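You operate a simulated robot arm through the tools that you are given. There is no shell and no other tool.

You run a simulated robot arm. Do the job below in one go: nothing can be reset, and whatever is moved stays where it is left.

JOB
Pack the yellow cup whose number matches the silver case and lock the case.
Fine: turn both case latches open, rest the case lid on the blue table, stand the cup inside, put the lid back on and turn both latches shut. Set down upright: what you pick out.
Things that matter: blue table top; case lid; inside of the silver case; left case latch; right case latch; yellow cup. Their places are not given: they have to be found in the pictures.

Only the result counts: the job must be done as asked and must still hold three seconds after the hand-in. Knocking over, shifting, dropping, spilling or breaking anything else fails it. Lids that push on must go on centred and level and be pressed home; caps that screw on are set level and turned clockwise until they are tight.

ROBOT AND FRAMES
A 6-joint arm with a two-finger gripper, fixed in place. Base frame: the origin is at the foot of the arm, x ahead of it, y to its left, z up. Units: mm, degrees, N and s.
It reaches about 1298 mm from its shoulder. Its first joint turns from -149.0 to 149.0 degrees. Payload 1.57 kg.
Tool frame: the origin (TCP) lies between the finger pads and is the grasp point; the fingertips stand 21 mm ahead of it; z points along the fingers, y is the line along which they close. The gripper opens to 70 mm. The gripper's body begins 50 mm behind the TCP.
Orientation is that of the tool frame in the base frame, as a unit quaternion [x, y, z, w]. With the fingers straight down and closing along the base's y, the tool's x points along the base's -x, its y along +y and its z along -z.

CONTROLS
- The arm moves only by the tool apply_moves. Its argument "commands" is a list of rows, each a list of 7 numbers: the shift along the base's x, y, z in mm, then the turn, a rotation vector about the base's x, y, z in rad, then the finger opening in mm, from 0 to 70. In form: [[x, y, z, wx, wy, wz, hand], ...]. A call has 1 to 20 rows; each row is the pose to reach, as a shift and turn from the pose commanded when the call began. Rows are played at 5 a second. More than 50 mm and 8.6 degrees between two rows, or a gripper value outside its range, and nothing of the call is played. Where a pose cannot be reached the arm comes as near as it can. A force on the tool above 40 N (or 10 N above the force at the start of the call, whichever is more), or a blocked arm, ends the call early, and 0.2 s more pass. Each finger halts on what it meets, pressing with about 30 N; the grip force reading is that of the motor and also rises with nothing between the fingers. The clock runs only during rows and for 0.2 s after the last one: add rows that repeat a pose to give the fingers time. The reply holds the time, the measured pose of the TCP, the force on the tool along the base axes, the opening and the grip force, in the units named above and with some noise, with the torque about the TCP (base axes, N m) and any sound that the robot's microphone picked up.
- Cameras (640 x 400 px; columns grow to the right, rows downward): "scene" is fixed at [220.3, -501, 1579.8]; the picture's right is [0.42, -0.91, 0.00], its down [-0.65, -0.30, -0.70] and it looks along [0.64, 0.29, -0.71] (base axes); focal length 309 px, centre (320, 200). "wrist" rides on the gripper at [79, 4, -81] in the tool frame; the picture's right is [-0.05, 1.00, 0.00], its down [-0.67, -0.04, -0.74] and it looks along [-0.74, -0.04, 0.67] (tool axes); focal length 256 px, centre (320, 200).
- snapshot(camera): a new picture of that camera. The clock stands still meanwhile.
- move_column(by): slides the trunk up (or, below 0, down) by that many mm; the arm rides with it, the base frame stays. It gives what a move gives, with no picture.
- measure_at(camera, pixels): there is no depth. For up to 12 entries [column, row, z] of the newest picture of that camera ("zoom" is the newest enlarged one), the place [x, y] in the base frame at which the ray of that pixel passes the height z, good to about 2 mm. The clock stands still meanwhile.
- zoom(camera, box): a new picture of the part [left, top, right, bottom] of that camera's present view, enlarged. The clock stands still meanwhile.
- job_done(): hands the job in; it is judged then, once.

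Open the gripper and draw the arm clear of the work before you hand the job in, unless the task says otherwise.

The tools are called after ">>>" by a JSON object that holds its "op" and its "data". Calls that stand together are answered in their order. apply_moves: Moves the arm, as the interface text tells. Its arguments: {"type":"object","properties":{"commands":{"type":"array"}},"required":["commands"]} The other tools are called the same way: move_column (by) slides the trunk up or down; snapshot (camera) takes a picture; measure_at (camera, pixels) gives the place at which the rays of pixels pass given heights; zoom (camera, box) takes an enlarged picture of a part of a camera's view; job_done () hands the job in.

At the start:

```text
time_s: 0.0
tool_pos: [707.3, 303.4, 1163.9]
tool_rot: [0.001, 1.0, 0.0, 0.001]
force: [0.1, -1.2, -0.3]
moment: [0.02, -0.03, 0.01]
width: 69.7
finger_force: 0.0
trunk travel left (down, up): [-846.0, 124.0]
```

scene: 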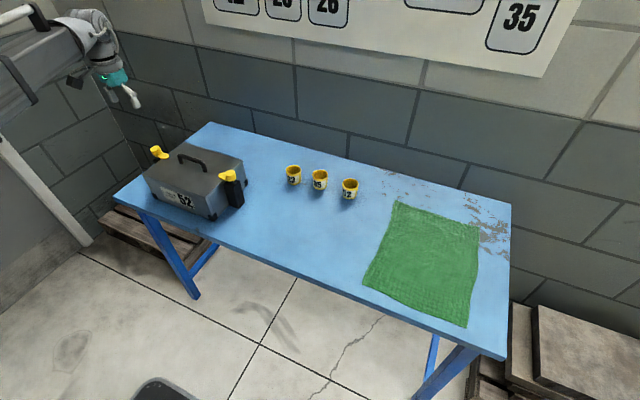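
wrist: 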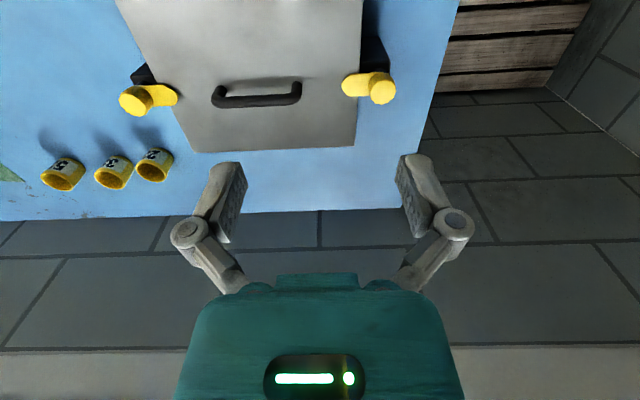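

The scene shows a silver case at about (195,180) with number 52, and three yellow cups at (293,175), (319,180), (349,188). I zoom in to read the numbers and see the latches.

>>> {"op": "zoom", "data": {"camera": "scene", "box": [270, 150, 370, 212]}}

>>> {"op": "zoom", "data": {"camera": "scene", "box": [130, 130, 260, 211]}}

>>> {"op": "zoom", "data": {"camera": "wrist", "box": [20, 120, 200, 232]}}

```text
6.40 times, centred on (320, 181) of scene
```

zoom: 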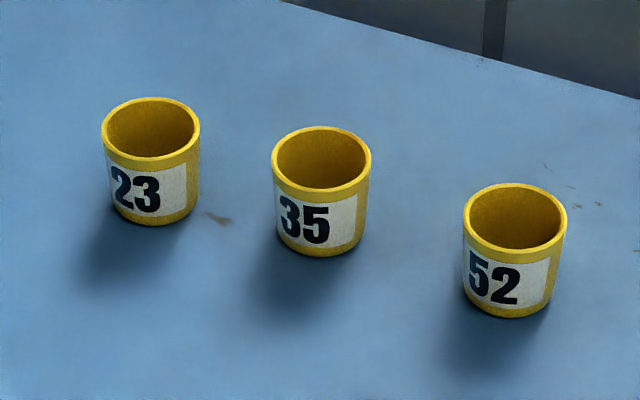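

```text
4.92 times, centred on (195, 170) of scene
```

zoom: 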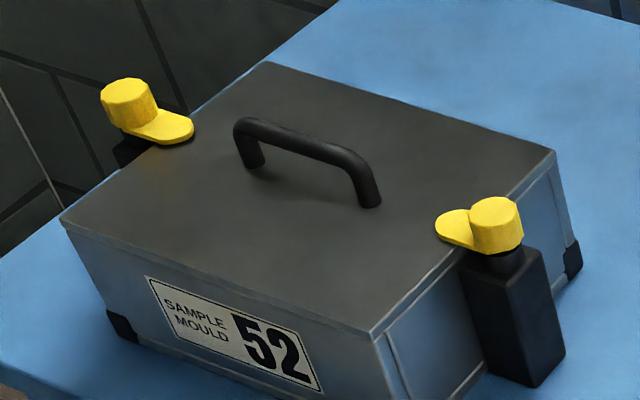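

```text
3.56 times, centred on (110, 176) of wrist
```

zoom: 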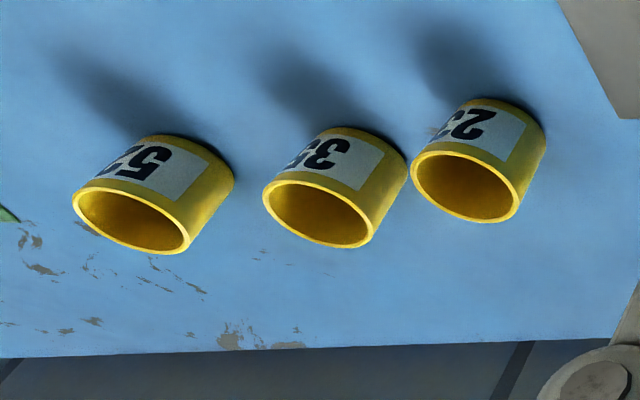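

The case reads 52, so the matching cup is the one at scene (349,188). Now I triangulate heights by measuring the same lid corners and cups from both cameras at several trial heights.

>>> {"op": "measure_at", "data": {"camera": "scene", "pixels": [[242.8, 160.3, 600], [242.8, 160.3, 800], [242.8, 160.3, 1000], [183.8, 142.4, 600], [183.8, 142.4, 800], [183.8, 142.4, 1000], [350, 198.5, 600], [350, 198.5, 800], [350, 198.5, 1000]]}}

>>> {"op": "measure_at", "data": {"camera": "wrist", "pixels": [[190, 152, 600], [190, 152, 800], [190, 152, 1000], [355, 147, 600], [355, 147, 800], [355, 147, 1000]]}}

```text
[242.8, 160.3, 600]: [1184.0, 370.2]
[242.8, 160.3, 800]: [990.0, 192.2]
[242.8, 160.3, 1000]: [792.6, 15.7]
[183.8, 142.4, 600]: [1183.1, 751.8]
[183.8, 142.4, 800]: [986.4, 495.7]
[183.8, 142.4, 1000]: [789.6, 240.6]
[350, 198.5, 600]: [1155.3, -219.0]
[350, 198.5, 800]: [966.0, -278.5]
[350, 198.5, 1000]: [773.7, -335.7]
```

```text
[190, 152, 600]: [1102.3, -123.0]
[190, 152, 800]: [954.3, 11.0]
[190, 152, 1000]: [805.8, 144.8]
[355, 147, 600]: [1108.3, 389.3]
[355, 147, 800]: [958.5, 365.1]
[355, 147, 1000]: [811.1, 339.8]
```

Lid top comes out near z ≈ 915, with the far edge at x≈872 and y from 89 to 350. Next I triangulate cup rims (scene (350.5,183.5), wrist (56.9,181.6)), the knobs, and table corners.

>>> {"op": "measure_at", "data": {"camera": "scene", "pixels": [[350.5, 183.5, 750], [350.5, 183.5, 850], [205.2, 197.3, 915], [142.6, 175, 915], [231.5, 172, 915], [231.5, 172, 950], [155.5, 148.5, 915], [155.5, 148.5, 950], [511, 203, 750], [511, 203, 700], [210, 122, 750], [210, 122, 700]]}}

>>> {"op": "measure_at", "data": {"camera": "wrist", "pixels": [[56.9, 181.6, 750], [56.9, 181.6, 850], [135, 100, 915], [135, 100, 950], [382, 89, 915], [382, 89, 950], [250, 213, 700], [250, 213, 800], [390, 208, 700], [390, 208, 800]]}}

```text
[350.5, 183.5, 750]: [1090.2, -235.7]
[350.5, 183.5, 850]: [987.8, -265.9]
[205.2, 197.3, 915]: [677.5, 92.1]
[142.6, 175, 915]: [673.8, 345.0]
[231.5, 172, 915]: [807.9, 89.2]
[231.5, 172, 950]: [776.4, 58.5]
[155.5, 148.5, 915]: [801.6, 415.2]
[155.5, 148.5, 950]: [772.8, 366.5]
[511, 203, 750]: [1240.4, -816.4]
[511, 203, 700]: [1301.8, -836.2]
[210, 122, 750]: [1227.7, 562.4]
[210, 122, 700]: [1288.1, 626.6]
```

```text
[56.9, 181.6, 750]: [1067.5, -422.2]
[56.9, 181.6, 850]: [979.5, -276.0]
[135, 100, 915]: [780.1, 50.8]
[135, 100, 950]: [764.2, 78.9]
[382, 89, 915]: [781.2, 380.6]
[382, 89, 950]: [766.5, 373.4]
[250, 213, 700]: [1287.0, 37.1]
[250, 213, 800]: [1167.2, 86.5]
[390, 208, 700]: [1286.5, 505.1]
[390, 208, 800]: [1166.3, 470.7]
```

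Estimates: cup 52 rim near (977,-267,856), knobs near (773, 69) and (773, 375) at z≈940. Now I measure table corners and cups at z≈804, and zoom closer into the wrist view of the case.

>>> {"op": "measure_at", "data": {"camera": "scene", "pixels": [[114, 199, 804], [506, 357, 804], [511, 203, 804], [210, 122, 804], [396, 202, 804], [364, 283, 804], [293.5, 169.5, 856], [320.5, 174.5, 856], [350.5, 183.5, 856], [211, 219, 804], [154, 196, 804], [244, 181, 804]]}}

>>> {"op": "zoom", "data": {"camera": "wrist", "box": [100, 0, 420, 200]}}

```text
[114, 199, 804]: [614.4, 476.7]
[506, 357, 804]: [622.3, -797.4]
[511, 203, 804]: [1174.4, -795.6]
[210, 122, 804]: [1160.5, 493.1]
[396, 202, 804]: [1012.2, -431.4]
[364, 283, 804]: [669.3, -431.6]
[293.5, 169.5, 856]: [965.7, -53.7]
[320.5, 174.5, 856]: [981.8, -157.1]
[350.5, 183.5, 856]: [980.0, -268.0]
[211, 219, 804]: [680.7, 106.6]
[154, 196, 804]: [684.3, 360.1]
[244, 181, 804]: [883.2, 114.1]
```

```text
2.00 times, centred on (260, 100) of wrist
```

zoom: 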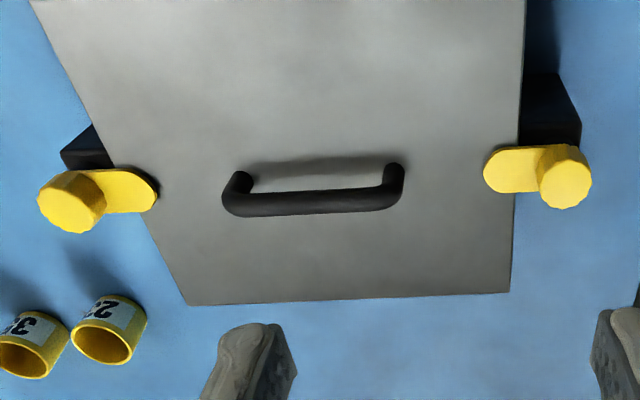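

The table spans x≈614–1165, y≈-797–480 near z≈804, and there's free blue space around (760,-170). I move the wrist camera to look closely at the right latch (about (773,69,940)).

>>> {"op": "apply_moves", "data": {"commands": [[-7, -40, -19, 0, 0, 0, 70], [-14, -80, -38, 0, 0, 0, 70], [-21, -120, -57, 0, 0, 0, 70], [-28, -160, -76, 0, 0, 0, 70], [-35, -200, -95, 0, 0, 0, 70], [-40, -238, -114, 0, 0, 0, 70], [-40, -238, -114, 0, 0, 0, 70]]}}

>>> {"op": "snapshot", "data": {"camera": "wrist"}}

>>> {"op": "snapshot", "data": {"camera": "scene"}}

```text
time_s: 1.6
tool_pos: [669.6, 70.4, 1164.3]
tool_rot: [-0.001, 1.0, -0.001, 0.0]
force: [-0.2, -0.4, 0.0]
moment: [0.01, -0.02, 0.01]
width: 69.9
finger_force: 0.1
out of reach, approached as far as the arm can: row 1, 2, 3, 4, 5, 6, 7
trunk travel left (down, up): [-846.0, 124.0]
```

```text
taken
```

wrist: 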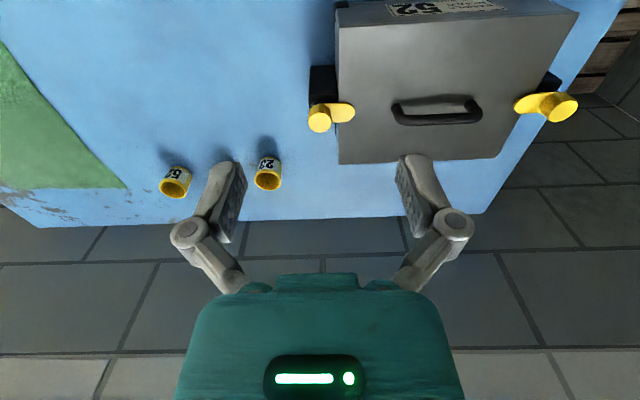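

```text
taken
```

scene: 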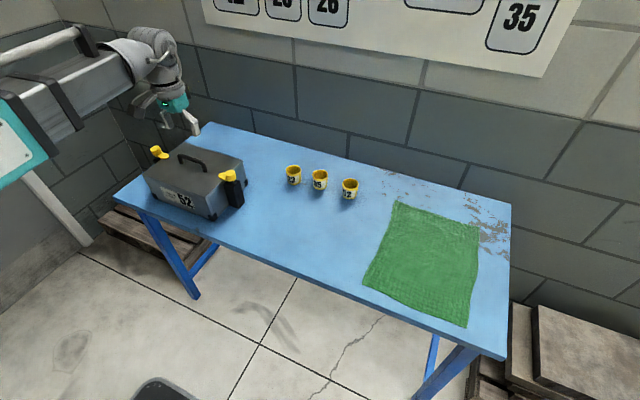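

The move down was out of reach at this trunk height (z stayed at 1164), so the trunk has to come down. TCP (669,70) is in front of the case edge, so lowering 130 mm to z≈1034 stays clear of everything (lid 915, handle ~950).

>>> {"op": "move_column", "data": {"by": -130}}

>>> {"op": "snapshot", "data": {"camera": "wrist"}}

>>> {"op": "snapshot", "data": {"camera": "scene"}}

```text
time_s: 3.2
tool_pos: [669.4, 69.6, 1033.4]
tool_rot: [0.0, 1.0, 0.001, 0.0]
force: [-0.7, -0.4, 0.7]
moment: [-0.02, 0.01, -0.02]
width: 69.9
finger_force: 0.1
trunk travel left (down, up): [-716.0, 254.0]
```

```text
taken
```

wrist: 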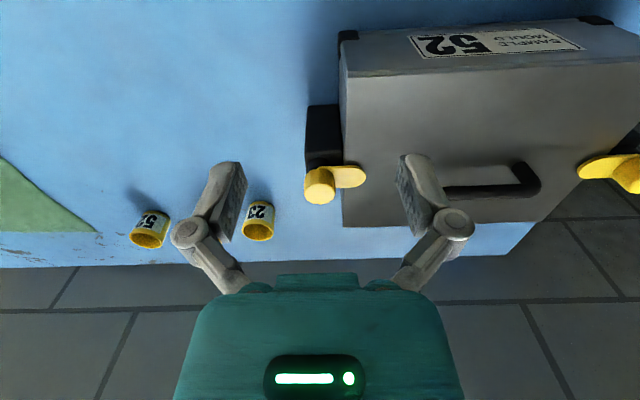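

```text
taken
```

scene: 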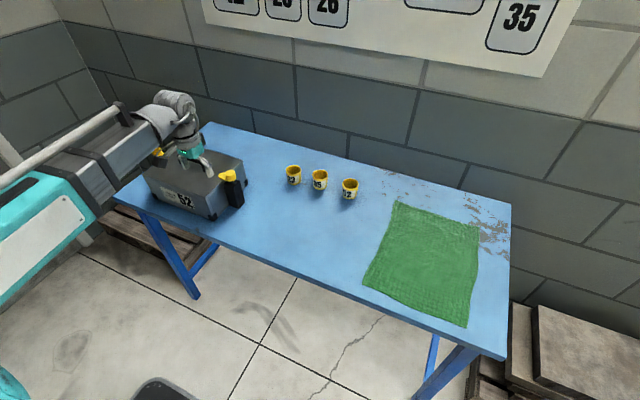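

Now the right latch shows at about (325,185) in the wrist view. I zoom on it and measure the knob, the lid corner (342,226) and the case foot.

>>> {"op": "zoom", "data": {"camera": "wrist", "box": [260, 90, 420, 240]}}

>>> {"op": "measure_at", "data": {"camera": "wrist", "pixels": [[342, 226, 915], [345, 75, 915], [320, 187, 930], [320, 187, 950], [338, 35, 804], [338, 35, 815], [613, 21, 804], [250, 210, 856], [150, 239, 856]]}}

```text
2.67 times, centred on (340, 165) of wrist
```

zoom: 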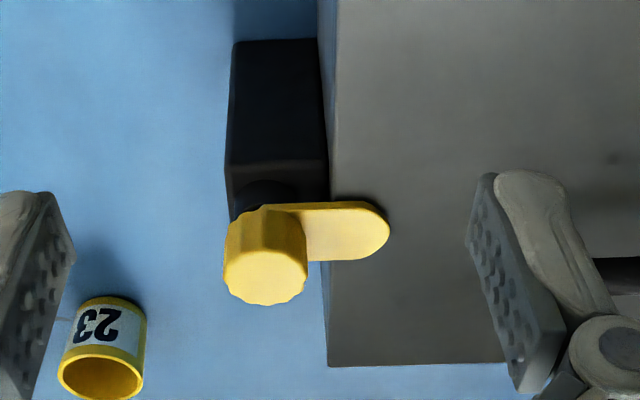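

```text
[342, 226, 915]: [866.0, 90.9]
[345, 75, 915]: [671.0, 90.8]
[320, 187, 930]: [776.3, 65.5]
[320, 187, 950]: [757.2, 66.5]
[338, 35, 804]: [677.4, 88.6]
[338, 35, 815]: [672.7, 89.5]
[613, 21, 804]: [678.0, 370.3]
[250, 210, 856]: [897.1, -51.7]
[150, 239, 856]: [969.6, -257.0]
```

The knob is ~30 mm across with its top near z≈945, and the tongue lies over the lid toward +y. I raise the TCP 150 mm with the arm, then lower the trunk further so the arm has room below.

>>> {"op": "apply_moves", "data": {"commands": [[0, 0, 40, 0, 0, 0, 70], [0, 0, 80, 0, 0, 0, 70], [0, 0, 120, 0, 0, 0, 70], [0, 0, 160, 0, 0, 0, 70], [0, 0, 200, 0, 0, 0, 70], [0, 0, 200, 0, 0, 0, 70]]}}

>>> {"op": "move_column", "data": {"by": -200}}

```text
time_s: 4.6
tool_pos: [669.8, 70.8, 1034.3]
tool_rot: [0.0, 1.0, 0.0, 0.001]
force: [-0.1, 0.2, 0.4]
moment: [-0.02, 0.02, 0.0]
width: 69.9
finger_force: 0.1
out of reach, approached as far as the arm can: row 1, 2, 3, 4, 5, 6
trunk travel left (down, up): [-716.0, 254.0]
```

```text
time_s: 5.9
tool_pos: [668.3, 76.0, 919.4]
tool_rot: [-0.002, 1.0, 0.011, 0.003]
force: [-4.1, 7.3, 30.4]
moment: [1.16, -0.19, 0.24]
width: 70.6
finger_force: 0.0
trunk travel left (down, up): [-599.0, 371.0]
stopped: the force on the tool passed its limit at 135 N (the readings are from after the stop); the commanded pose is now the measured one
```

The arm itself can't change height here (z stayed 1034 when commanded up), so the trunk lowering ran the fingers into something at z≈919. I back the trunk up straight away and then check for any disturbance.

>>> {"op": "move_column", "data": {"by": 115}}

>>> {"op": "snapshot", "data": {"camera": "wrist"}}

>>> {"op": "snapshot", "data": {"camera": "scene"}}

```text
time_s: 7.3
tool_pos: [671.0, 73.6, 1032.4]
tool_rot: [-0.001, 1.0, 0.01, 0.003]
force: [-0.3, 0.2, -0.2]
moment: [-0.02, -0.02, 0.05]
width: 70.1
finger_force: 0.0
trunk travel left (down, up): [-714.0, 256.0]
```

```text
taken
```

wrist: 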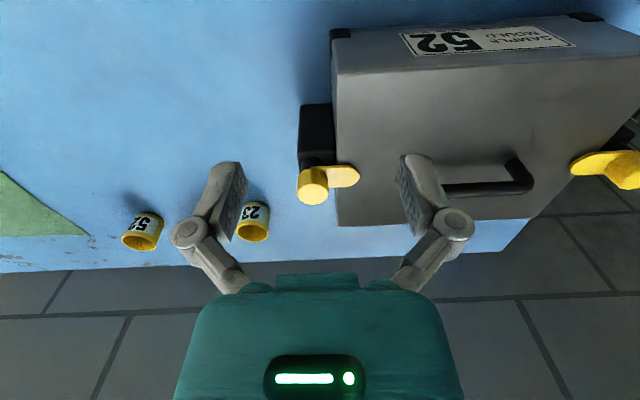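

```text
taken
```

scene: 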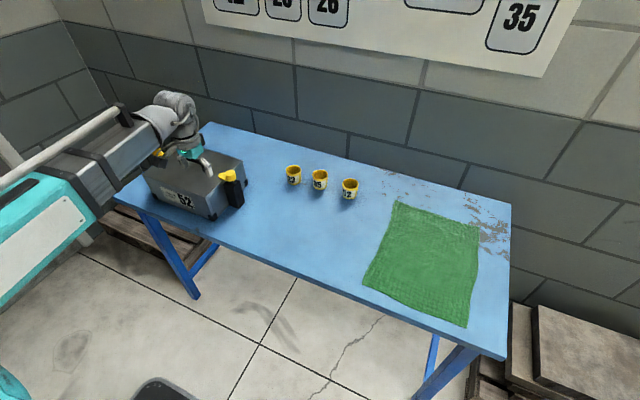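

The trunk is back up and the force is nil. I zoom to the same scene box as before to compare the case's position.

>>> {"op": "zoom", "data": {"camera": "scene", "box": [130, 130, 260, 211]}}

>>> {"op": "measure_at", "data": {"camera": "wrist", "pixels": [[337, 226, 915], [338, 74, 915], [250, 210, 856], [312, 194, 945]]}}

```text
4.92 times, centred on (195, 170) of scene
```

zoom: 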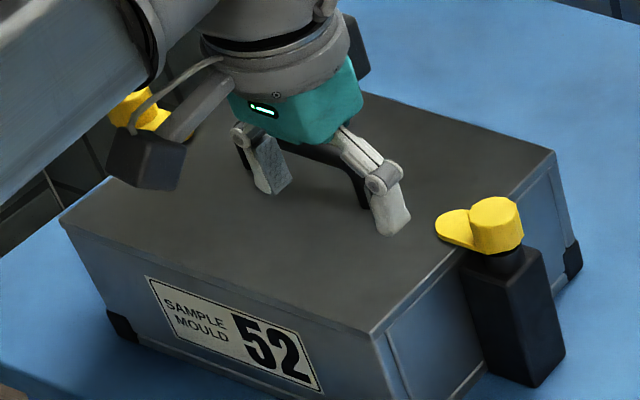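

```text
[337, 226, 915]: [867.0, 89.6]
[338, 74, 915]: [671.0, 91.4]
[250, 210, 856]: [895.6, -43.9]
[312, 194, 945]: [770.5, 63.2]
```

The case corners sit at the same zoom pixels as before ((370,332), (62,222), (555,150)), so nothing shifted. I test whether the arm alone can move up by a small amount.

>>> {"op": "apply_moves", "data": {"commands": [[0, 0, 10, 0, 0, 0, 70], [0, 0, 20, 0, 0, 0, 70], [0, 0, 20, 0, 0, 0, 70]]}}

```text
time_s: 8.1
tool_pos: [671.7, 75.3, 1032.5]
tool_rot: [0.0, 1.0, 0.009, 0.003]
force: [-0.4, 0.3, 0.0]
moment: [0.0, -0.02, -0.03]
width: 69.7
finger_force: 0.1
out of reach, approached as far as the arm can: row 1, 2, 3
trunk travel left (down, up): [-714.0, 256.0]
```

Height is only changed by the trunk. I correct the small tilt left by the contact (about -0.02 rad about x, +0.006 about y) and move above the right knob at roughly (771,66).

>>> {"op": "apply_moves", "data": {"commands": [[0, 0, 0, -0.02, 0.006, 0, 70], [33, -3, 0, -0.02, 0.006, 0, 70], [66, -6, 0, -0.02, 0.006, 0, 70], [99.5, -9, 0, -0.02, 0.006, 0, 70], [99.5, -9, 0, -0.02, 0.006, 0, 70]]}}

>>> {"op": "snapshot", "data": {"camera": "wrist"}}

>>> {"op": "measure_at", "data": {"camera": "scene", "pixels": [[231, 172.9, 945], [231, 172.9, 935]]}}

```text
time_s: 9.3
tool_pos: [770.6, 67.1, 1032.4]
tool_rot: [-0.001, 1.0, -0.001, -0.001]
force: [-0.2, 0.1, 0.5]
moment: [0.03, 0.01, -0.04]
width: 70.0
finger_force: 0.1
trunk travel left (down, up): [-714.0, 256.0]
```

```text
taken
```

wrist: 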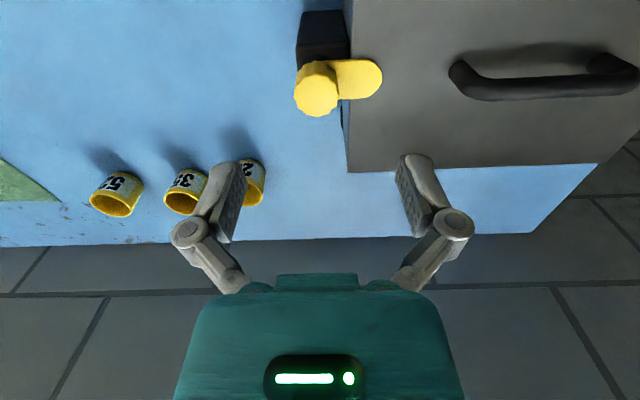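

```text
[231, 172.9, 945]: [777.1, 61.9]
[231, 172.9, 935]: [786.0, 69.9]
```

The orientation is now upright again and the knob shows at about (316,94). I zoom in on it to measure its axis and height.

>>> {"op": "zoom", "data": {"camera": "wrist", "box": [270, 40, 400, 121]}}

>>> {"op": "measure_at", "data": {"camera": "wrist", "pixels": [[317, 95, 945], [317, 95, 935], [347, 172, 915], [597, 163, 915], [347, 98, 915]]}}

```text
4.92 times, centred on (335, 80) of wrist
```

zoom: 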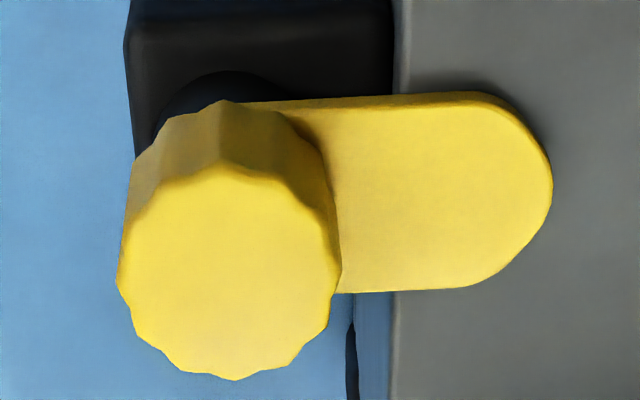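

```text
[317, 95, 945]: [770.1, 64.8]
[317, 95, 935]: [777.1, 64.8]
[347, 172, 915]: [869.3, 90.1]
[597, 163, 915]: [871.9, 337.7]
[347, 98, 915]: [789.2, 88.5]
```

The knob axis reads (771,65) with its top near z≈943 and the tongue about 22 mm lower. I shift y by -2 mm, lower the trunk 55 mm so the fingertips stay just above the knob, and look again.

>>> {"op": "apply_moves", "data": {"commands": [[0, -2.2, 0, 0, 0, 0, 70], [0, -2.2, 0, 0, 0, 0, 70]]}}

>>> {"op": "move_column", "data": {"by": -50}}

>>> {"op": "snapshot", "data": {"camera": "wrist"}}

>>> {"op": "zoom", "data": {"camera": "wrist", "box": [260, 60, 420, 160]}}

>>> {"op": "zoom", "data": {"camera": "scene", "box": [180, 130, 280, 212]}}

```text
time_s: 9.9
tool_pos: [771.0, 64.3, 1032.5]
tool_rot: [-0.001, 1.0, -0.001, 0.001]
force: [-0.3, -0.4, -0.6]
moment: [0.01, 0.0, 0.02]
width: 70.1
finger_force: 0.0
trunk travel left (down, up): [-714.0, 256.0]
```

```text
time_s: 10.8
tool_pos: [769.8, 65.2, 981.4]
tool_rot: [0.0, 1.0, -0.001, 0.0]
force: [-0.3, -1.1, 0.6]
moment: [-0.01, -0.01, 0.02]
width: 70.1
finger_force: 0.2
trunk travel left (down, up): [-664.0, 306.0]
```

```text
taken
```

wrist: 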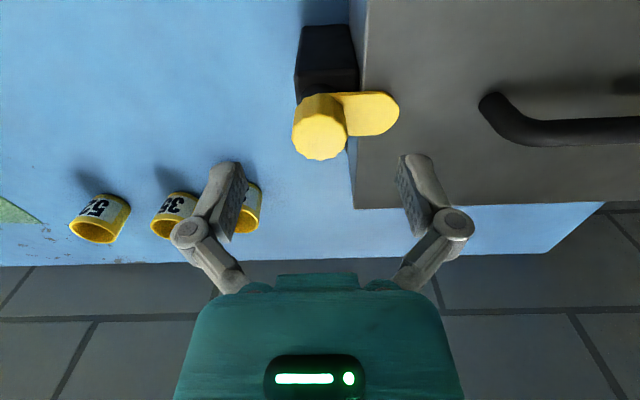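

```text
4.00 times, centred on (340, 110) of wrist
```

zoom: 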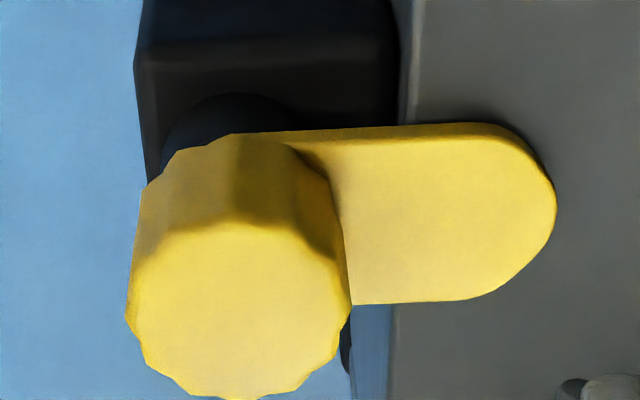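

```text
4.88 times, centred on (230, 171) of scene
```

zoom: 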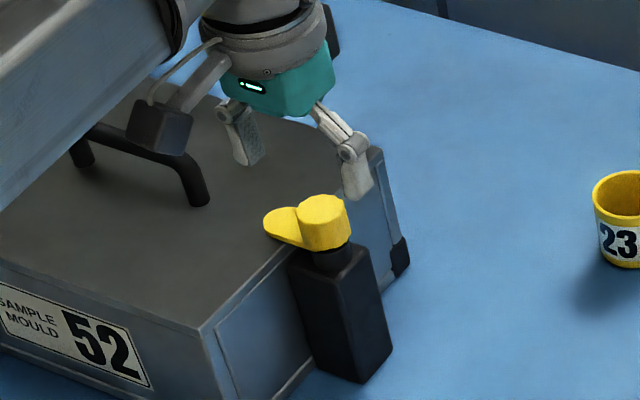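

The knob is centred in column (≈319) between the fingers. I measure its top centre (319.3,137.5) at candidate heights to fix x.

>>> {"op": "measure_at", "data": {"camera": "wrist", "pixels": [[319.3, 137.5, 945], [319.3, 137.5, 940], [352, 209, 915], [362, 140, 915]]}}

>>> {"op": "measure_at", "data": {"camera": "zoom", "pixels": [[322, 210, 945], [322, 210, 940]]}}

```text
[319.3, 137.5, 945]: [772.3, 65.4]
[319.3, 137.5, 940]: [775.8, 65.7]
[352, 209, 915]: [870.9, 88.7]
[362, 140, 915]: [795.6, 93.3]
```

```text
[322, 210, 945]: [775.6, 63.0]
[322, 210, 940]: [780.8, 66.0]
```

Triangulating the two wrist heights gives the knob axis at x≈775, y≈65.4, top z≈940, tongue top ≈918–920. I shift +5 mm in x and lower 36 mm so the fingertips sit at about z≈924 beside the knob.

>>> {"op": "apply_moves", "data": {"commands": [[4.5, 0.4, 0, 0, 0, 0, 70], [4.5, 0.4, 0, 0, 0, 0, 70]]}}

>>> {"op": "move_column", "data": {"by": -36}}

>>> {"op": "snapshot", "data": {"camera": "wrist"}}

>>> {"op": "zoom", "data": {"camera": "scene", "box": [200, 140, 270, 197]}}

```text
time_s: 11.4
tool_pos: [775.3, 66.0, 982.4]
tool_rot: [-0.001, 1.0, -0.001, 0.0]
force: [-0.4, -0.2, -0.3]
moment: [-0.02, -0.02, -0.01]
width: 70.0
finger_force: 0.1
trunk travel left (down, up): [-664.0, 306.0]
```

```text
time_s: 12.2
tool_pos: [774.1, 66.2, 945.4]
tool_rot: [-0.001, 1.0, 0.0, 0.0]
force: [0.2, -0.7, 0.0]
moment: [0.03, -0.01, -0.01]
width: 70.1
finger_force: 0.1
trunk travel left (down, up): [-628.0, 342.0]
```

```text
taken
```

wrist: 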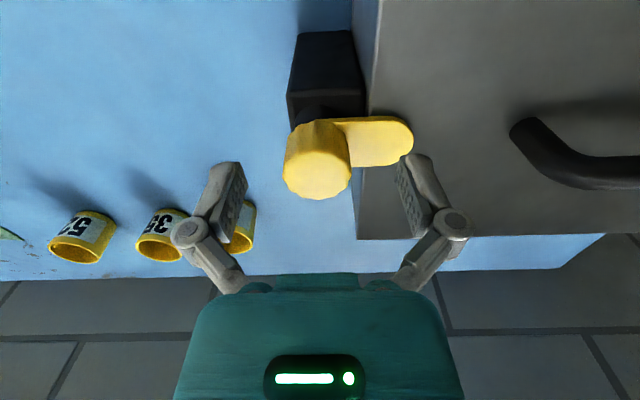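

```text
7.02 times, centred on (235, 168) of scene
```

zoom: 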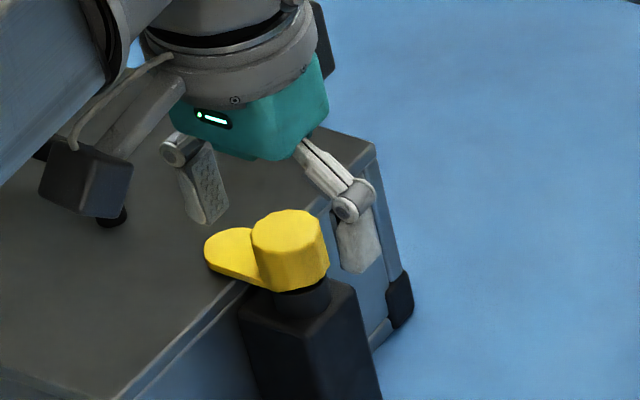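

No contact yet. I zoom the wrist view to verify the knob's alignment relative to the TCP (which projects to about (320,180)).

>>> {"op": "zoom", "data": {"camera": "wrist", "box": [200, 90, 460, 252]}}

>>> {"op": "measure_at", "data": {"camera": "wrist", "pixels": [[317.5, 173, 943], [317.5, 173, 940], [317.5, 173, 937], [357, 240, 915]]}}

```text
2.46 times, centred on (330, 171) of wrist
```

zoom: 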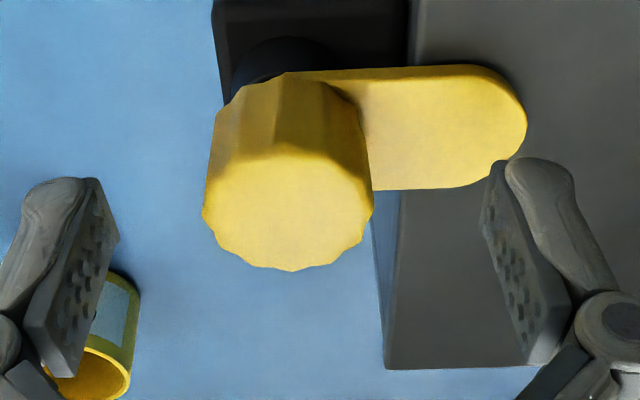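

```text
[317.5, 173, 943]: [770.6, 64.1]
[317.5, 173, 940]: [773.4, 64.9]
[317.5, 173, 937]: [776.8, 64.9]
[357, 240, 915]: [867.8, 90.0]
```

Refined: knob axis (774.5, 65), top z≈939.5; the gripper is ~1.2 mm too far in +y. I shift and close the fingers on the knob.

>>> {"op": "apply_moves", "data": {"commands": [[0, -1.2, 0, 0, 0, 0, 70], [0, -1.2, 0, 0, 0, 0, 45], [0, -1.2, 0, 0, 0, 0, 20], [0, -1.2, 0, 0, 0, 0, 20], [0, -1.2, 0, 0, 0, 0, 20]]}}

>>> {"op": "snapshot", "data": {"camera": "wrist"}}

```text
time_s: 13.4
tool_pos: [775.5, 64.5, 945.8]
tool_rot: [0.0, 1.0, -0.002, 0.0]
force: [1.7, -3.7, 2.7]
moment: [-0.11, 0.08, -0.01]
width: 30.8
finger_force: 32.5
trunk travel left (down, up): [-628.0, 342.0]
```

```text
taken
```

wrist: 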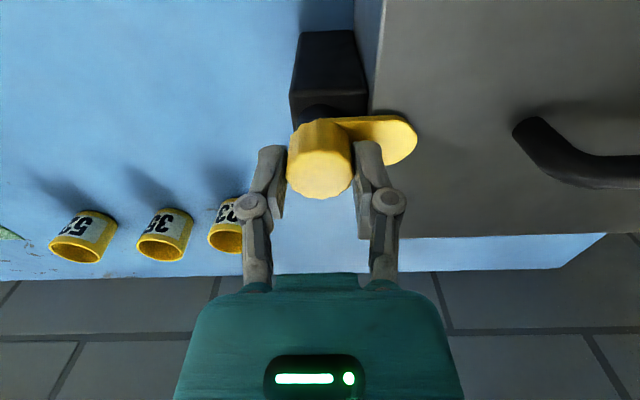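

The fingers hold the knob at 30.8 mm. I try a small turn of 0.28 rad about +z and watch the torque to learn which way it opens.

>>> {"op": "apply_moves", "data": {"commands": [[0, 0, 0, 0, 0, 0.07, 20], [0, 0, 0, 0, 0, 0.14, 20], [0, 0, 0, 0, 0, 0.21, 20], [0, 0, 0, 0, 0, 0.28, 20]]}}

>>> {"op": "zoom", "data": {"camera": "wrist", "box": [200, 90, 460, 252]}}

>>> {"op": "zoom", "data": {"camera": "scene", "box": [200, 140, 270, 197]}}

```text
time_s: 14.4
tool_pos: [775.1, 64.1, 946.5]
tool_rot: [-0.141, 0.99, -0.001, 0.0]
force: [1.0, -5.0, 1.7]
moment: [0.06, 0.07, 0.0]
width: 30.5
finger_force: 32.3
trunk travel left (down, up): [-628.0, 342.0]
```

```text
2.46 times, centred on (330, 171) of wrist
```

zoom: 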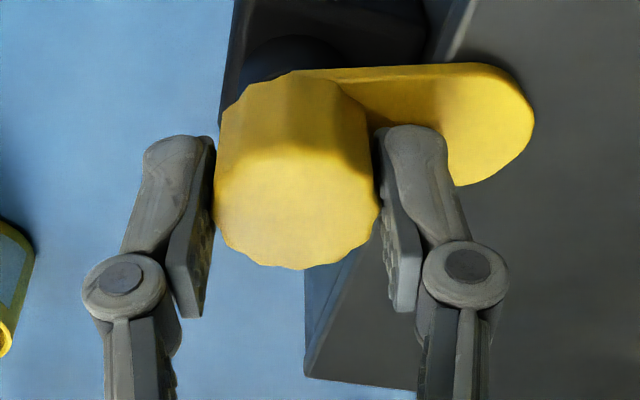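

```text
7.02 times, centred on (235, 168) of scene
```

zoom: 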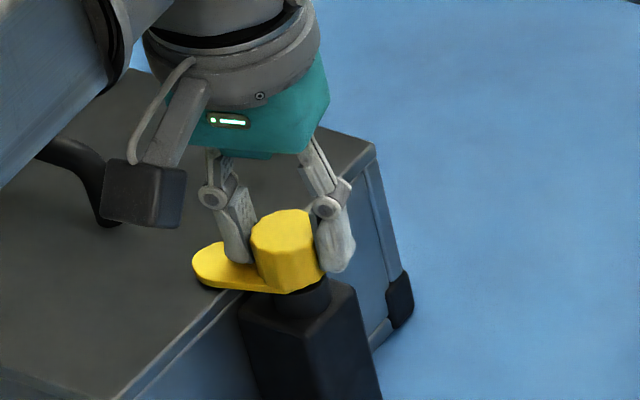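

The tongue turned freely with the hand (toward -x in the scene view), with almost no torque. I continue to about 90° total.

>>> {"op": "apply_moves", "data": {"commands": [[0, 0, 0, 0, 0, 0.14, 20], [0, 0, 0, 0, 0, 0.28, 20], [0, 0, 0, 0, 0, 0.42, 20], [0, 0, 0, 0, 0, 0.56, 20], [0, 0, 0, 0, 0, 0.7, 20], [0, 0, 0, 0, 0, 0.84, 20], [0, 0, 0, 0, 0, 0.98, 20], [0, 0, 0, 0, 0, 1.12, 20], [0, 0, 0, 0, 0, 1.22, 20], [0, 0, 0, 0, 0, 1.29, 20], [0, 0, 0, 0, 0, 1.29, 20]]}}

>>> {"op": "zoom", "data": {"camera": "scene", "box": [190, 135, 270, 200]}}

>>> {"op": "snapshot", "data": {"camera": "wrist"}}

```text
time_s: 16.9
tool_pos: [774.9, 64.3, 946.8]
tool_rot: [0.707, -0.707, 0.001, -0.001]
force: [3.0, 3.4, 5.3]
moment: [0.55, -0.03, -0.05]
width: 30.5
finger_force: 31.3
trunk travel left (down, up): [-628.0, 342.0]
```

```text
6.15 times, centred on (230, 168) of scene
```

zoom: 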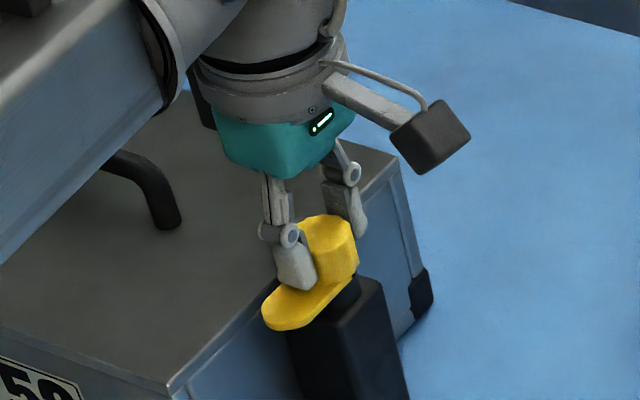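

```text
taken
```

wrist: 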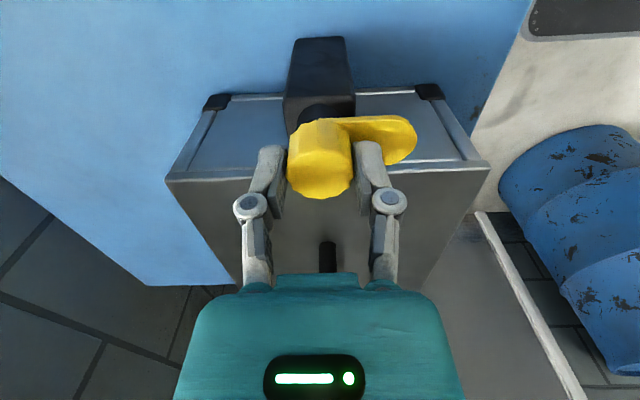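

The tongue now points along -x, clear of the lid (which starts at y≈90). I open the fingers, then raise the trunk 70 mm.

>>> {"op": "apply_moves", "data": {"commands": [[0, 0, 0, 0, 0, 0, 45], [0, 0, 0, 0, 0, 0, 70], [0, 0, 0, 0, 0, 0, 70], [0, 0, 0, 0, 0, 0, 70]]}}

>>> {"op": "move_column", "data": {"by": 80}}

>>> {"op": "snapshot", "data": {"camera": "wrist"}}

>>> {"op": "zoom", "data": {"camera": "scene", "box": [130, 130, 260, 211]}}

```text
time_s: 17.9
tool_pos: [774.3, 65.4, 946.0]
tool_rot: [-0.707, 0.707, 0.0, 0.0]
force: [0.4, 0.5, -0.3]
moment: [0.0, -0.02, 0.01]
width: 70.3
finger_force: 0.1
trunk travel left (down, up): [-628.0, 342.0]
```

```text
time_s: 19.0
tool_pos: [774.7, 64.1, 1025.9]
tool_rot: [0.708, -0.706, 0.001, 0.0]
force: [-0.7, 0.1, -0.2]
moment: [0.02, -0.01, -0.01]
width: 70.1
finger_force: 0.0
trunk travel left (down, up): [-708.0, 262.0]
```

```text
taken
```

wrist: 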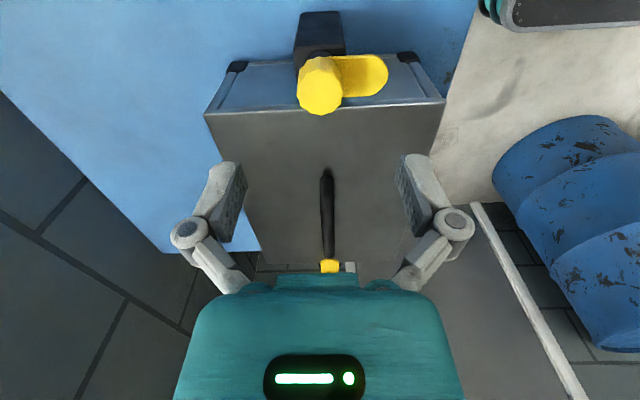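

```text
4.92 times, centred on (195, 170) of scene
```

zoom: 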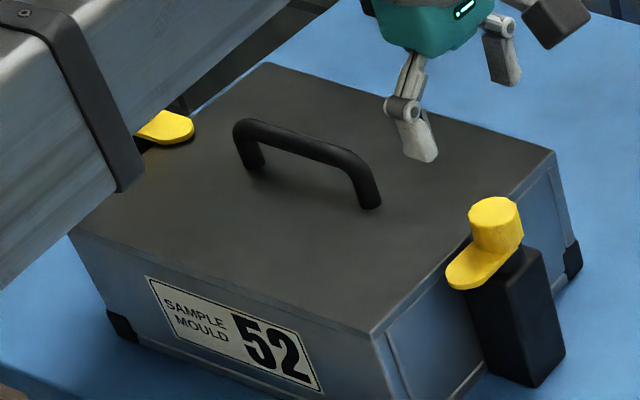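

The right latch is open. I travel 310 mm in +y at z≈1026 to above the left knob near (774.5,375).

>>> {"op": "apply_moves", "data": {"commands": [[0, 40, 0, 0, 0, 0, 70], [0, 85, 0, 0, 0, 0, 70], [0, 130, 0, 0, 0, 0, 70], [0, 175, 0, 0, 0, 0, 70], [0, 220, 0, 0, 0, 0, 70], [0, 265, 0, 0, 0, 0, 70], [0, 300, 0, 0, 0, 0, 70], [0, 310, 0, 0, 0, 0, 70], [0, 310, 0, 0, 0, 0, 70]]}}

>>> {"op": "snapshot", "data": {"camera": "wrist"}}

>>> {"op": "zoom", "data": {"camera": "wrist", "box": [260, 40, 400, 127]}}

>>> {"op": "snapshot", "data": {"camera": "scene"}}

```text
time_s: 21.0
tool_pos: [774.8, 375.0, 1025.5]
tool_rot: [-0.707, 0.708, 0.0, 0.001]
force: [-0.5, -0.8, 0.6]
moment: [0.01, -0.01, 0.0]
width: 70.1
finger_force: 0.0
trunk travel left (down, up): [-708.0, 262.0]
```

```text
taken
```

wrist: 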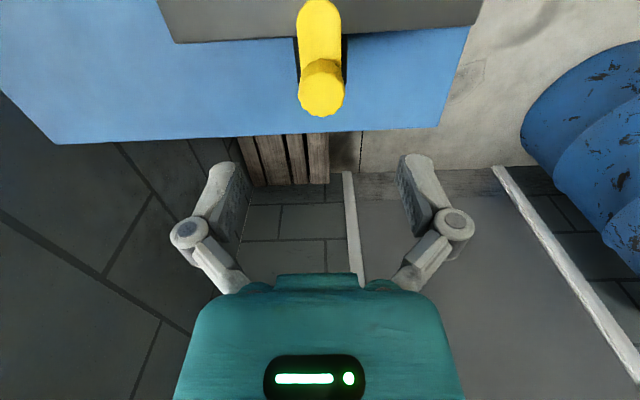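

```text
4.57 times, centred on (330, 84) of wrist
```

zoom: 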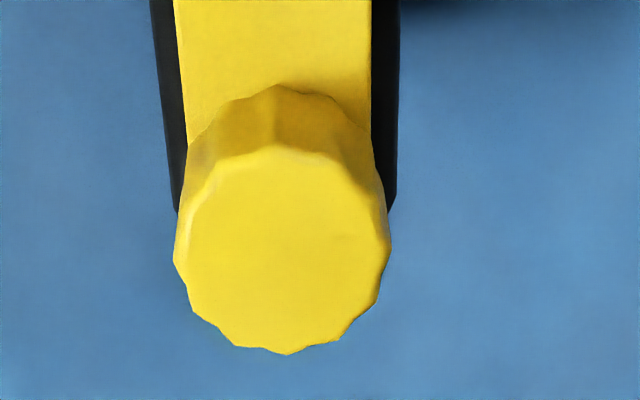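

```text
taken
```

scene: 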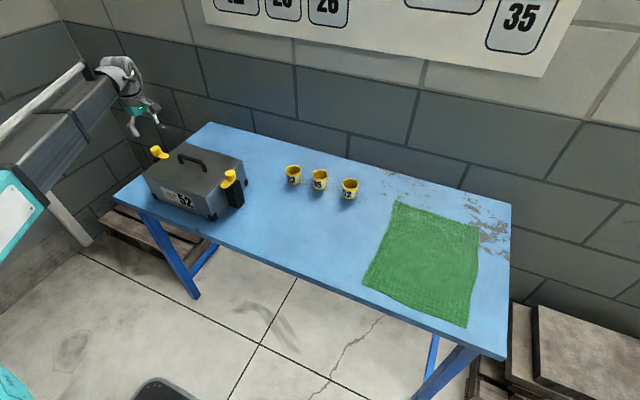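

The left knob's top centre shows at wrist (321.7,94.4); I measure it at z≈939.5 along with the lid edge.

>>> {"op": "measure_at", "data": {"camera": "wrist", "pixels": [[321.7, 94.4, 939.5], [321.7, 94.4, 945], [176, 43, 915], [475, 26, 915]]}}

>>> {"op": "measure_at", "data": {"camera": "scene", "pixels": [[155.3, 147.5, 939.5], [205.2, 197.3, 915]]}}

```text
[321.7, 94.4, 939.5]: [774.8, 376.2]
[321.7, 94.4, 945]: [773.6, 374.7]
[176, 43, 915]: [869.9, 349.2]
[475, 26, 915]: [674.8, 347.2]
```

```text
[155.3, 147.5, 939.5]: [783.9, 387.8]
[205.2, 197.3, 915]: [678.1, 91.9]
```

The left knob axis is at (774.8,376). I shift +1 mm in y and lower 80 mm to TCP z≈945, the same grasp height as on the right.

>>> {"op": "apply_moves", "data": {"commands": [[0, 1, 0, 0, 0, 0, 70], [0, 1, 0, 0, 0, 0, 70]]}}

>>> {"op": "move_column", "data": {"by": -80}}

>>> {"op": "zoom", "data": {"camera": "wrist", "box": [200, 90, 460, 252]}}

```text
time_s: 21.6
tool_pos: [775.6, 376.7, 1025.4]
tool_rot: [-0.707, 0.707, -0.001, 0.001]
force: [0.4, 0.1, -0.6]
moment: [-0.02, 0.01, -0.02]
width: 70.2
finger_force: 0.1
trunk travel left (down, up): [-708.0, 262.0]
```

```text
time_s: 22.8
tool_pos: [775.2, 376.3, 945.8]
tool_rot: [-0.707, 0.707, -0.001, 0.001]
force: [-0.6, 0.4, -0.5]
moment: [0.01, 0.0, -0.03]
width: 70.3
finger_force: 0.1
trunk travel left (down, up): [-628.0, 342.0]
```

```text
2.46 times, centred on (330, 171) of wrist
```

zoom: 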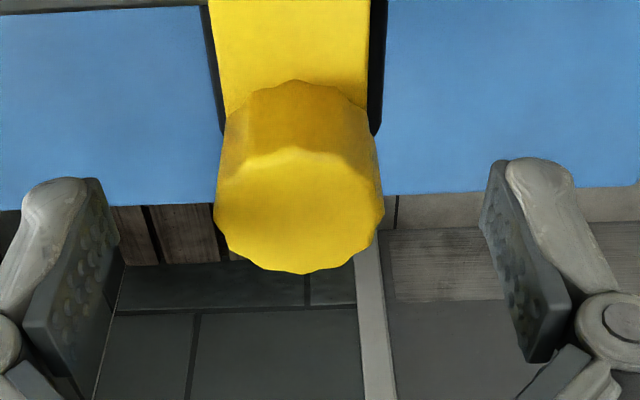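

The knob sits centred between the pads at zoom (300,212), same as on the right side. I close on it and try a 0.28 rad turn about -z (the mirrored opening direction).

>>> {"op": "apply_moves", "data": {"commands": [[0, 0, 0, 0, 0, 0, 45], [0, 0, 0, 0, 0, 0, 20], [0, 0, 0, 0, 0, 0, 20], [0, 0, 0, 0, 0, 0, 20]]}}

>>> {"op": "apply_moves", "data": {"commands": [[0, 0, 0, 0, 0, -0.07, 20], [0, 0, 0, 0, 0, -0.14, 20], [0, 0, 0, 0, 0, -0.21, 20], [0, 0, 0, 0, 0, -0.28, 20]]}}

>>> {"op": "zoom", "data": {"camera": "wrist", "box": [200, 90, 460, 252]}}

>>> {"op": "zoom", "data": {"camera": "scene", "box": [120, 110, 220, 192]}}

```text
time_s: 23.8
tool_pos: [775.6, 376.0, 945.6]
tool_rot: [-0.706, 0.708, 0.0, 0.0]
force: [-3.6, -0.4, -0.3]
moment: [-0.02, 0.11, 0.0]
width: 30.5
finger_force: 31.6
trunk travel left (down, up): [-628.0, 342.0]
```

```text
time_s: 24.8
tool_pos: [772.8, 377.0, 947.1]
tool_rot: [-0.601, 0.799, 0.0, 0.0]
force: [-8.8, -2.1, -2.6]
moment: [0.02, 0.21, 0.44]
width: 30.4
finger_force: 32.1
trunk travel left (down, up): [-628.0, 342.0]
```

```text
2.46 times, centred on (330, 171) of wrist
```

zoom: 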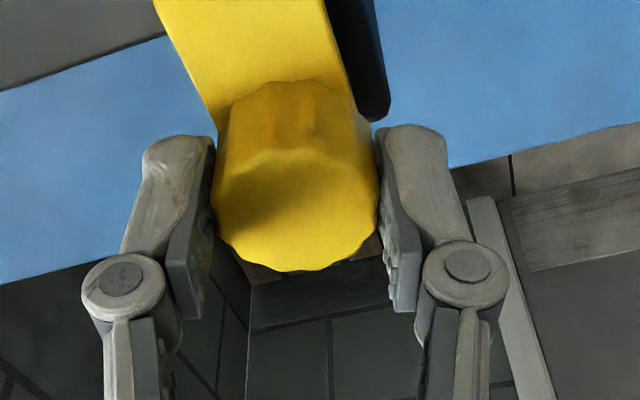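

```text
4.88 times, centred on (170, 151) of scene
```

zoom: 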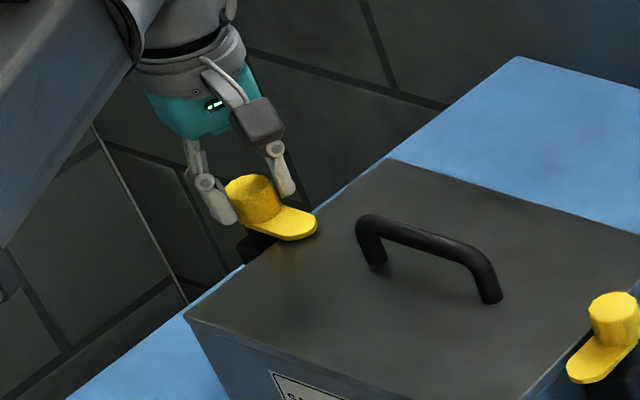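

Torque rose to 0.44 N·m and the tongue stayed put while the tool turned, so the left latch is blocked in -z; it opens in +z. I open the fingers and turn the hand to yaw 0 (closing along y) above the tongue, to regrip with room to turn +90°.

>>> {"op": "apply_moves", "data": {"commands": [[0, 0, 0, 0, 0, 0, 45], [0, 0, 0, 0, 0, 0, 70], [0, 0, 0, 0, 0, 0, 70], [0, 0, 0, 0, 0, 0, 70]]}}

>>> {"op": "zoom", "data": {"camera": "scene", "box": [120, 110, 220, 192]}}

```text
time_s: 25.8
tool_pos: [775.6, 375.4, 946.0]
tool_rot: [-0.601, 0.799, -0.001, 0.0]
force: [-0.4, 0.2, 0.0]
moment: [0.0, -0.02, 0.02]
width: 70.0
finger_force: 0.1
trunk travel left (down, up): [-628.0, 342.0]
```

```text
4.88 times, centred on (170, 151) of scene
```

zoom: 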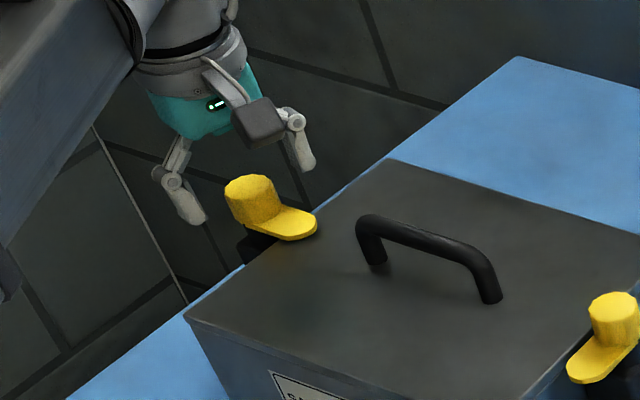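

The tongue is unchanged, still over the lid. I rotate the open hand by -1.29 rad to yaw 0 in place (fingertips at z≈925, above tongue and lid).

>>> {"op": "apply_moves", "data": {"commands": [[0, 0.4, 0, 0, 0, -0.13, 70], [0, 0.4, 0, 0, 0, -0.26, 70], [0, 0.4, 0, 0, 0, -0.39, 70], [0, 0.4, 0, 0, 0, -0.52, 70], [0, 0.4, 0, 0, 0, -0.65, 70], [0, 0.4, 0, 0, 0, -0.78, 70], [0, 0.4, 0, 0, 0, -0.91, 70], [0, 0.4, 0, 0, 0, -1.04, 70], [0, 0.4, 0, 0, 0, -1.17, 70], [0, 0.4, 0, 0, 0, -1.29, 70], [0, 0.4, 0, 0, 0, -1.29, 70]]}}

>>> {"op": "zoom", "data": {"camera": "wrist", "box": [200, 90, 460, 252]}}

```text
time_s: 28.2
tool_pos: [776.8, 377.1, 945.9]
tool_rot: [0.001, 1.0, -0.002, -0.001]
force: [0.5, -0.8, -0.4]
moment: [-0.01, 0.0, 0.0]
width: 69.8
finger_force: 0.1
trunk travel left (down, up): [-628.0, 342.0]
```

```text
2.46 times, centred on (330, 171) of wrist
```

zoom: 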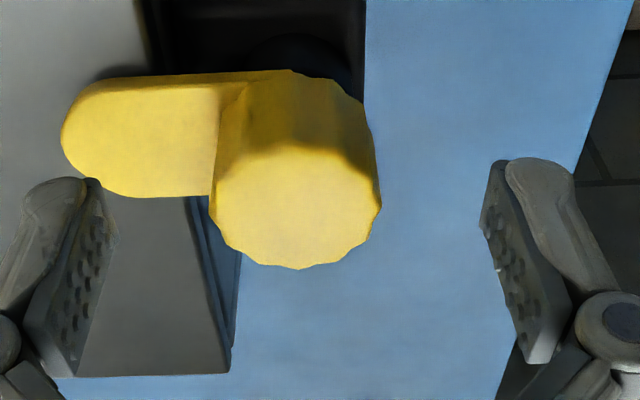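

The knob is centred at zoom (296,208). I close on it and turn +0.28 rad to confirm the opening direction.

>>> {"op": "apply_moves", "data": {"commands": [[-0.5, -0.4, 0, 0, 0, 0, 45], [-0.5, -0.4, 0, 0, 0, 0, 20], [-0.5, -0.4, 0, 0, 0, 0, 20], [-0.5, -0.4, 0, 0, 0, 0, 20], [-0.5, -0.4, 0, 0, 0, 0.07, 20], [-0.5, -0.4, 0, 0, 0, 0.14, 20], [-0.5, -0.4, 0, 0, 0, 0.21, 20], [-0.5, -0.4, 0, 0, 0, 0.28, 20]]}}

>>> {"op": "zoom", "data": {"camera": "wrist", "box": [200, 90, 460, 252]}}

```text
time_s: 30.0
tool_pos: [775.1, 376.9, 947.7]
tool_rot: [-0.14, 0.99, -0.001, 0.0]
force: [1.4, 7.5, 5.3]
moment: [0.18, 0.19, -0.03]
width: 30.8
finger_force: 32.2
trunk travel left (down, up): [-628.0, 342.0]
```

```text
2.46 times, centred on (330, 171) of wrist
```

zoom: 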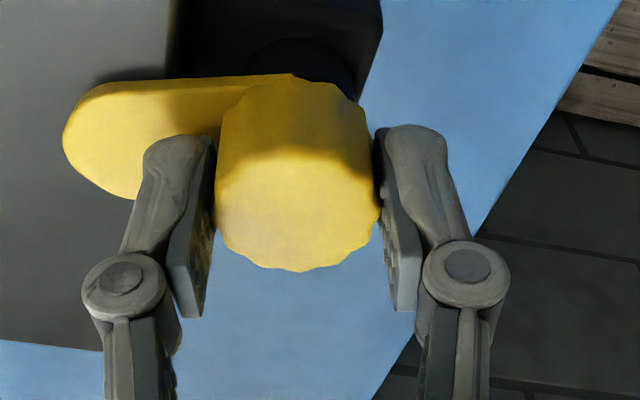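

The tongue now turns with the hand (it stays aligned in the tool view) with no torque. I continue to 90° total.

>>> {"op": "apply_moves", "data": {"commands": [[0, 0, 0, 0, 0, 0.14, 20], [0, 0, 0, 0, 0, 0.28, 20], [0, 0, 0, 0, 0, 0.42, 20], [0, 0, 0, 0, 0, 0.56, 20], [0, 0, 0, 0, 0, 0.7, 20], [0, 0, 0, 0, 0, 0.84, 20], [0, 0, 0, 0, 0, 0.98, 20], [0, 0, 0, 0, 0, 1.12, 20], [0, 0, 0, 0, 0, 1.22, 20], [0, 0, 0, 0, 0, 1.29, 20], [0, 0, 0, 0, 0, 1.29, 20]]}}

>>> {"op": "zoom", "data": {"camera": "scene", "box": [120, 110, 220, 192]}}

>>> {"op": "snapshot", "data": {"camera": "wrist"}}

```text
time_s: 32.4
tool_pos: [775.2, 376.6, 946.0]
tool_rot: [0.708, -0.706, 0.001, -0.001]
force: [13.8, 14.3, 16.2]
moment: [0.51, -0.33, -0.02]
width: 30.4
finger_force: 32.4
trunk travel left (down, up): [-628.0, 342.0]
```

```text
4.88 times, centred on (170, 151) of scene
```

zoom: 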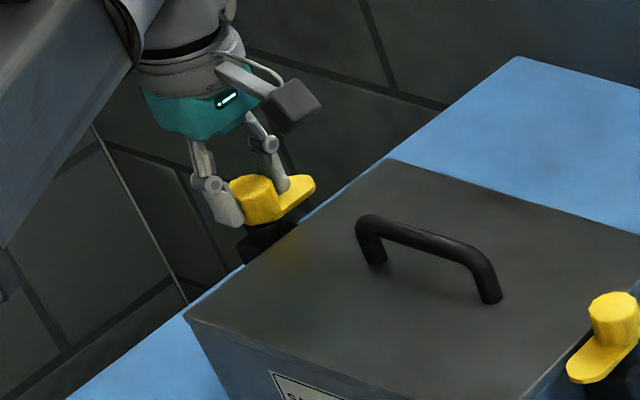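

```text
taken
```

wrist: 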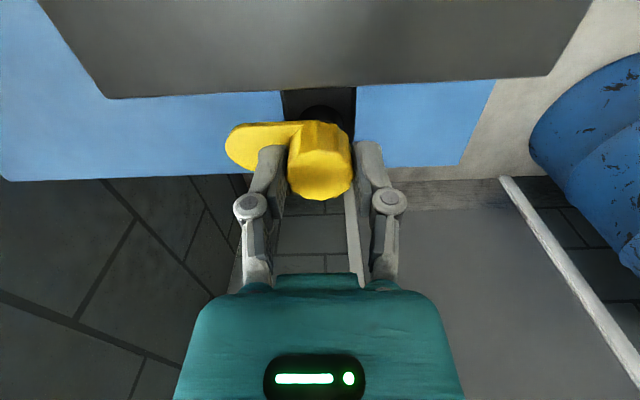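

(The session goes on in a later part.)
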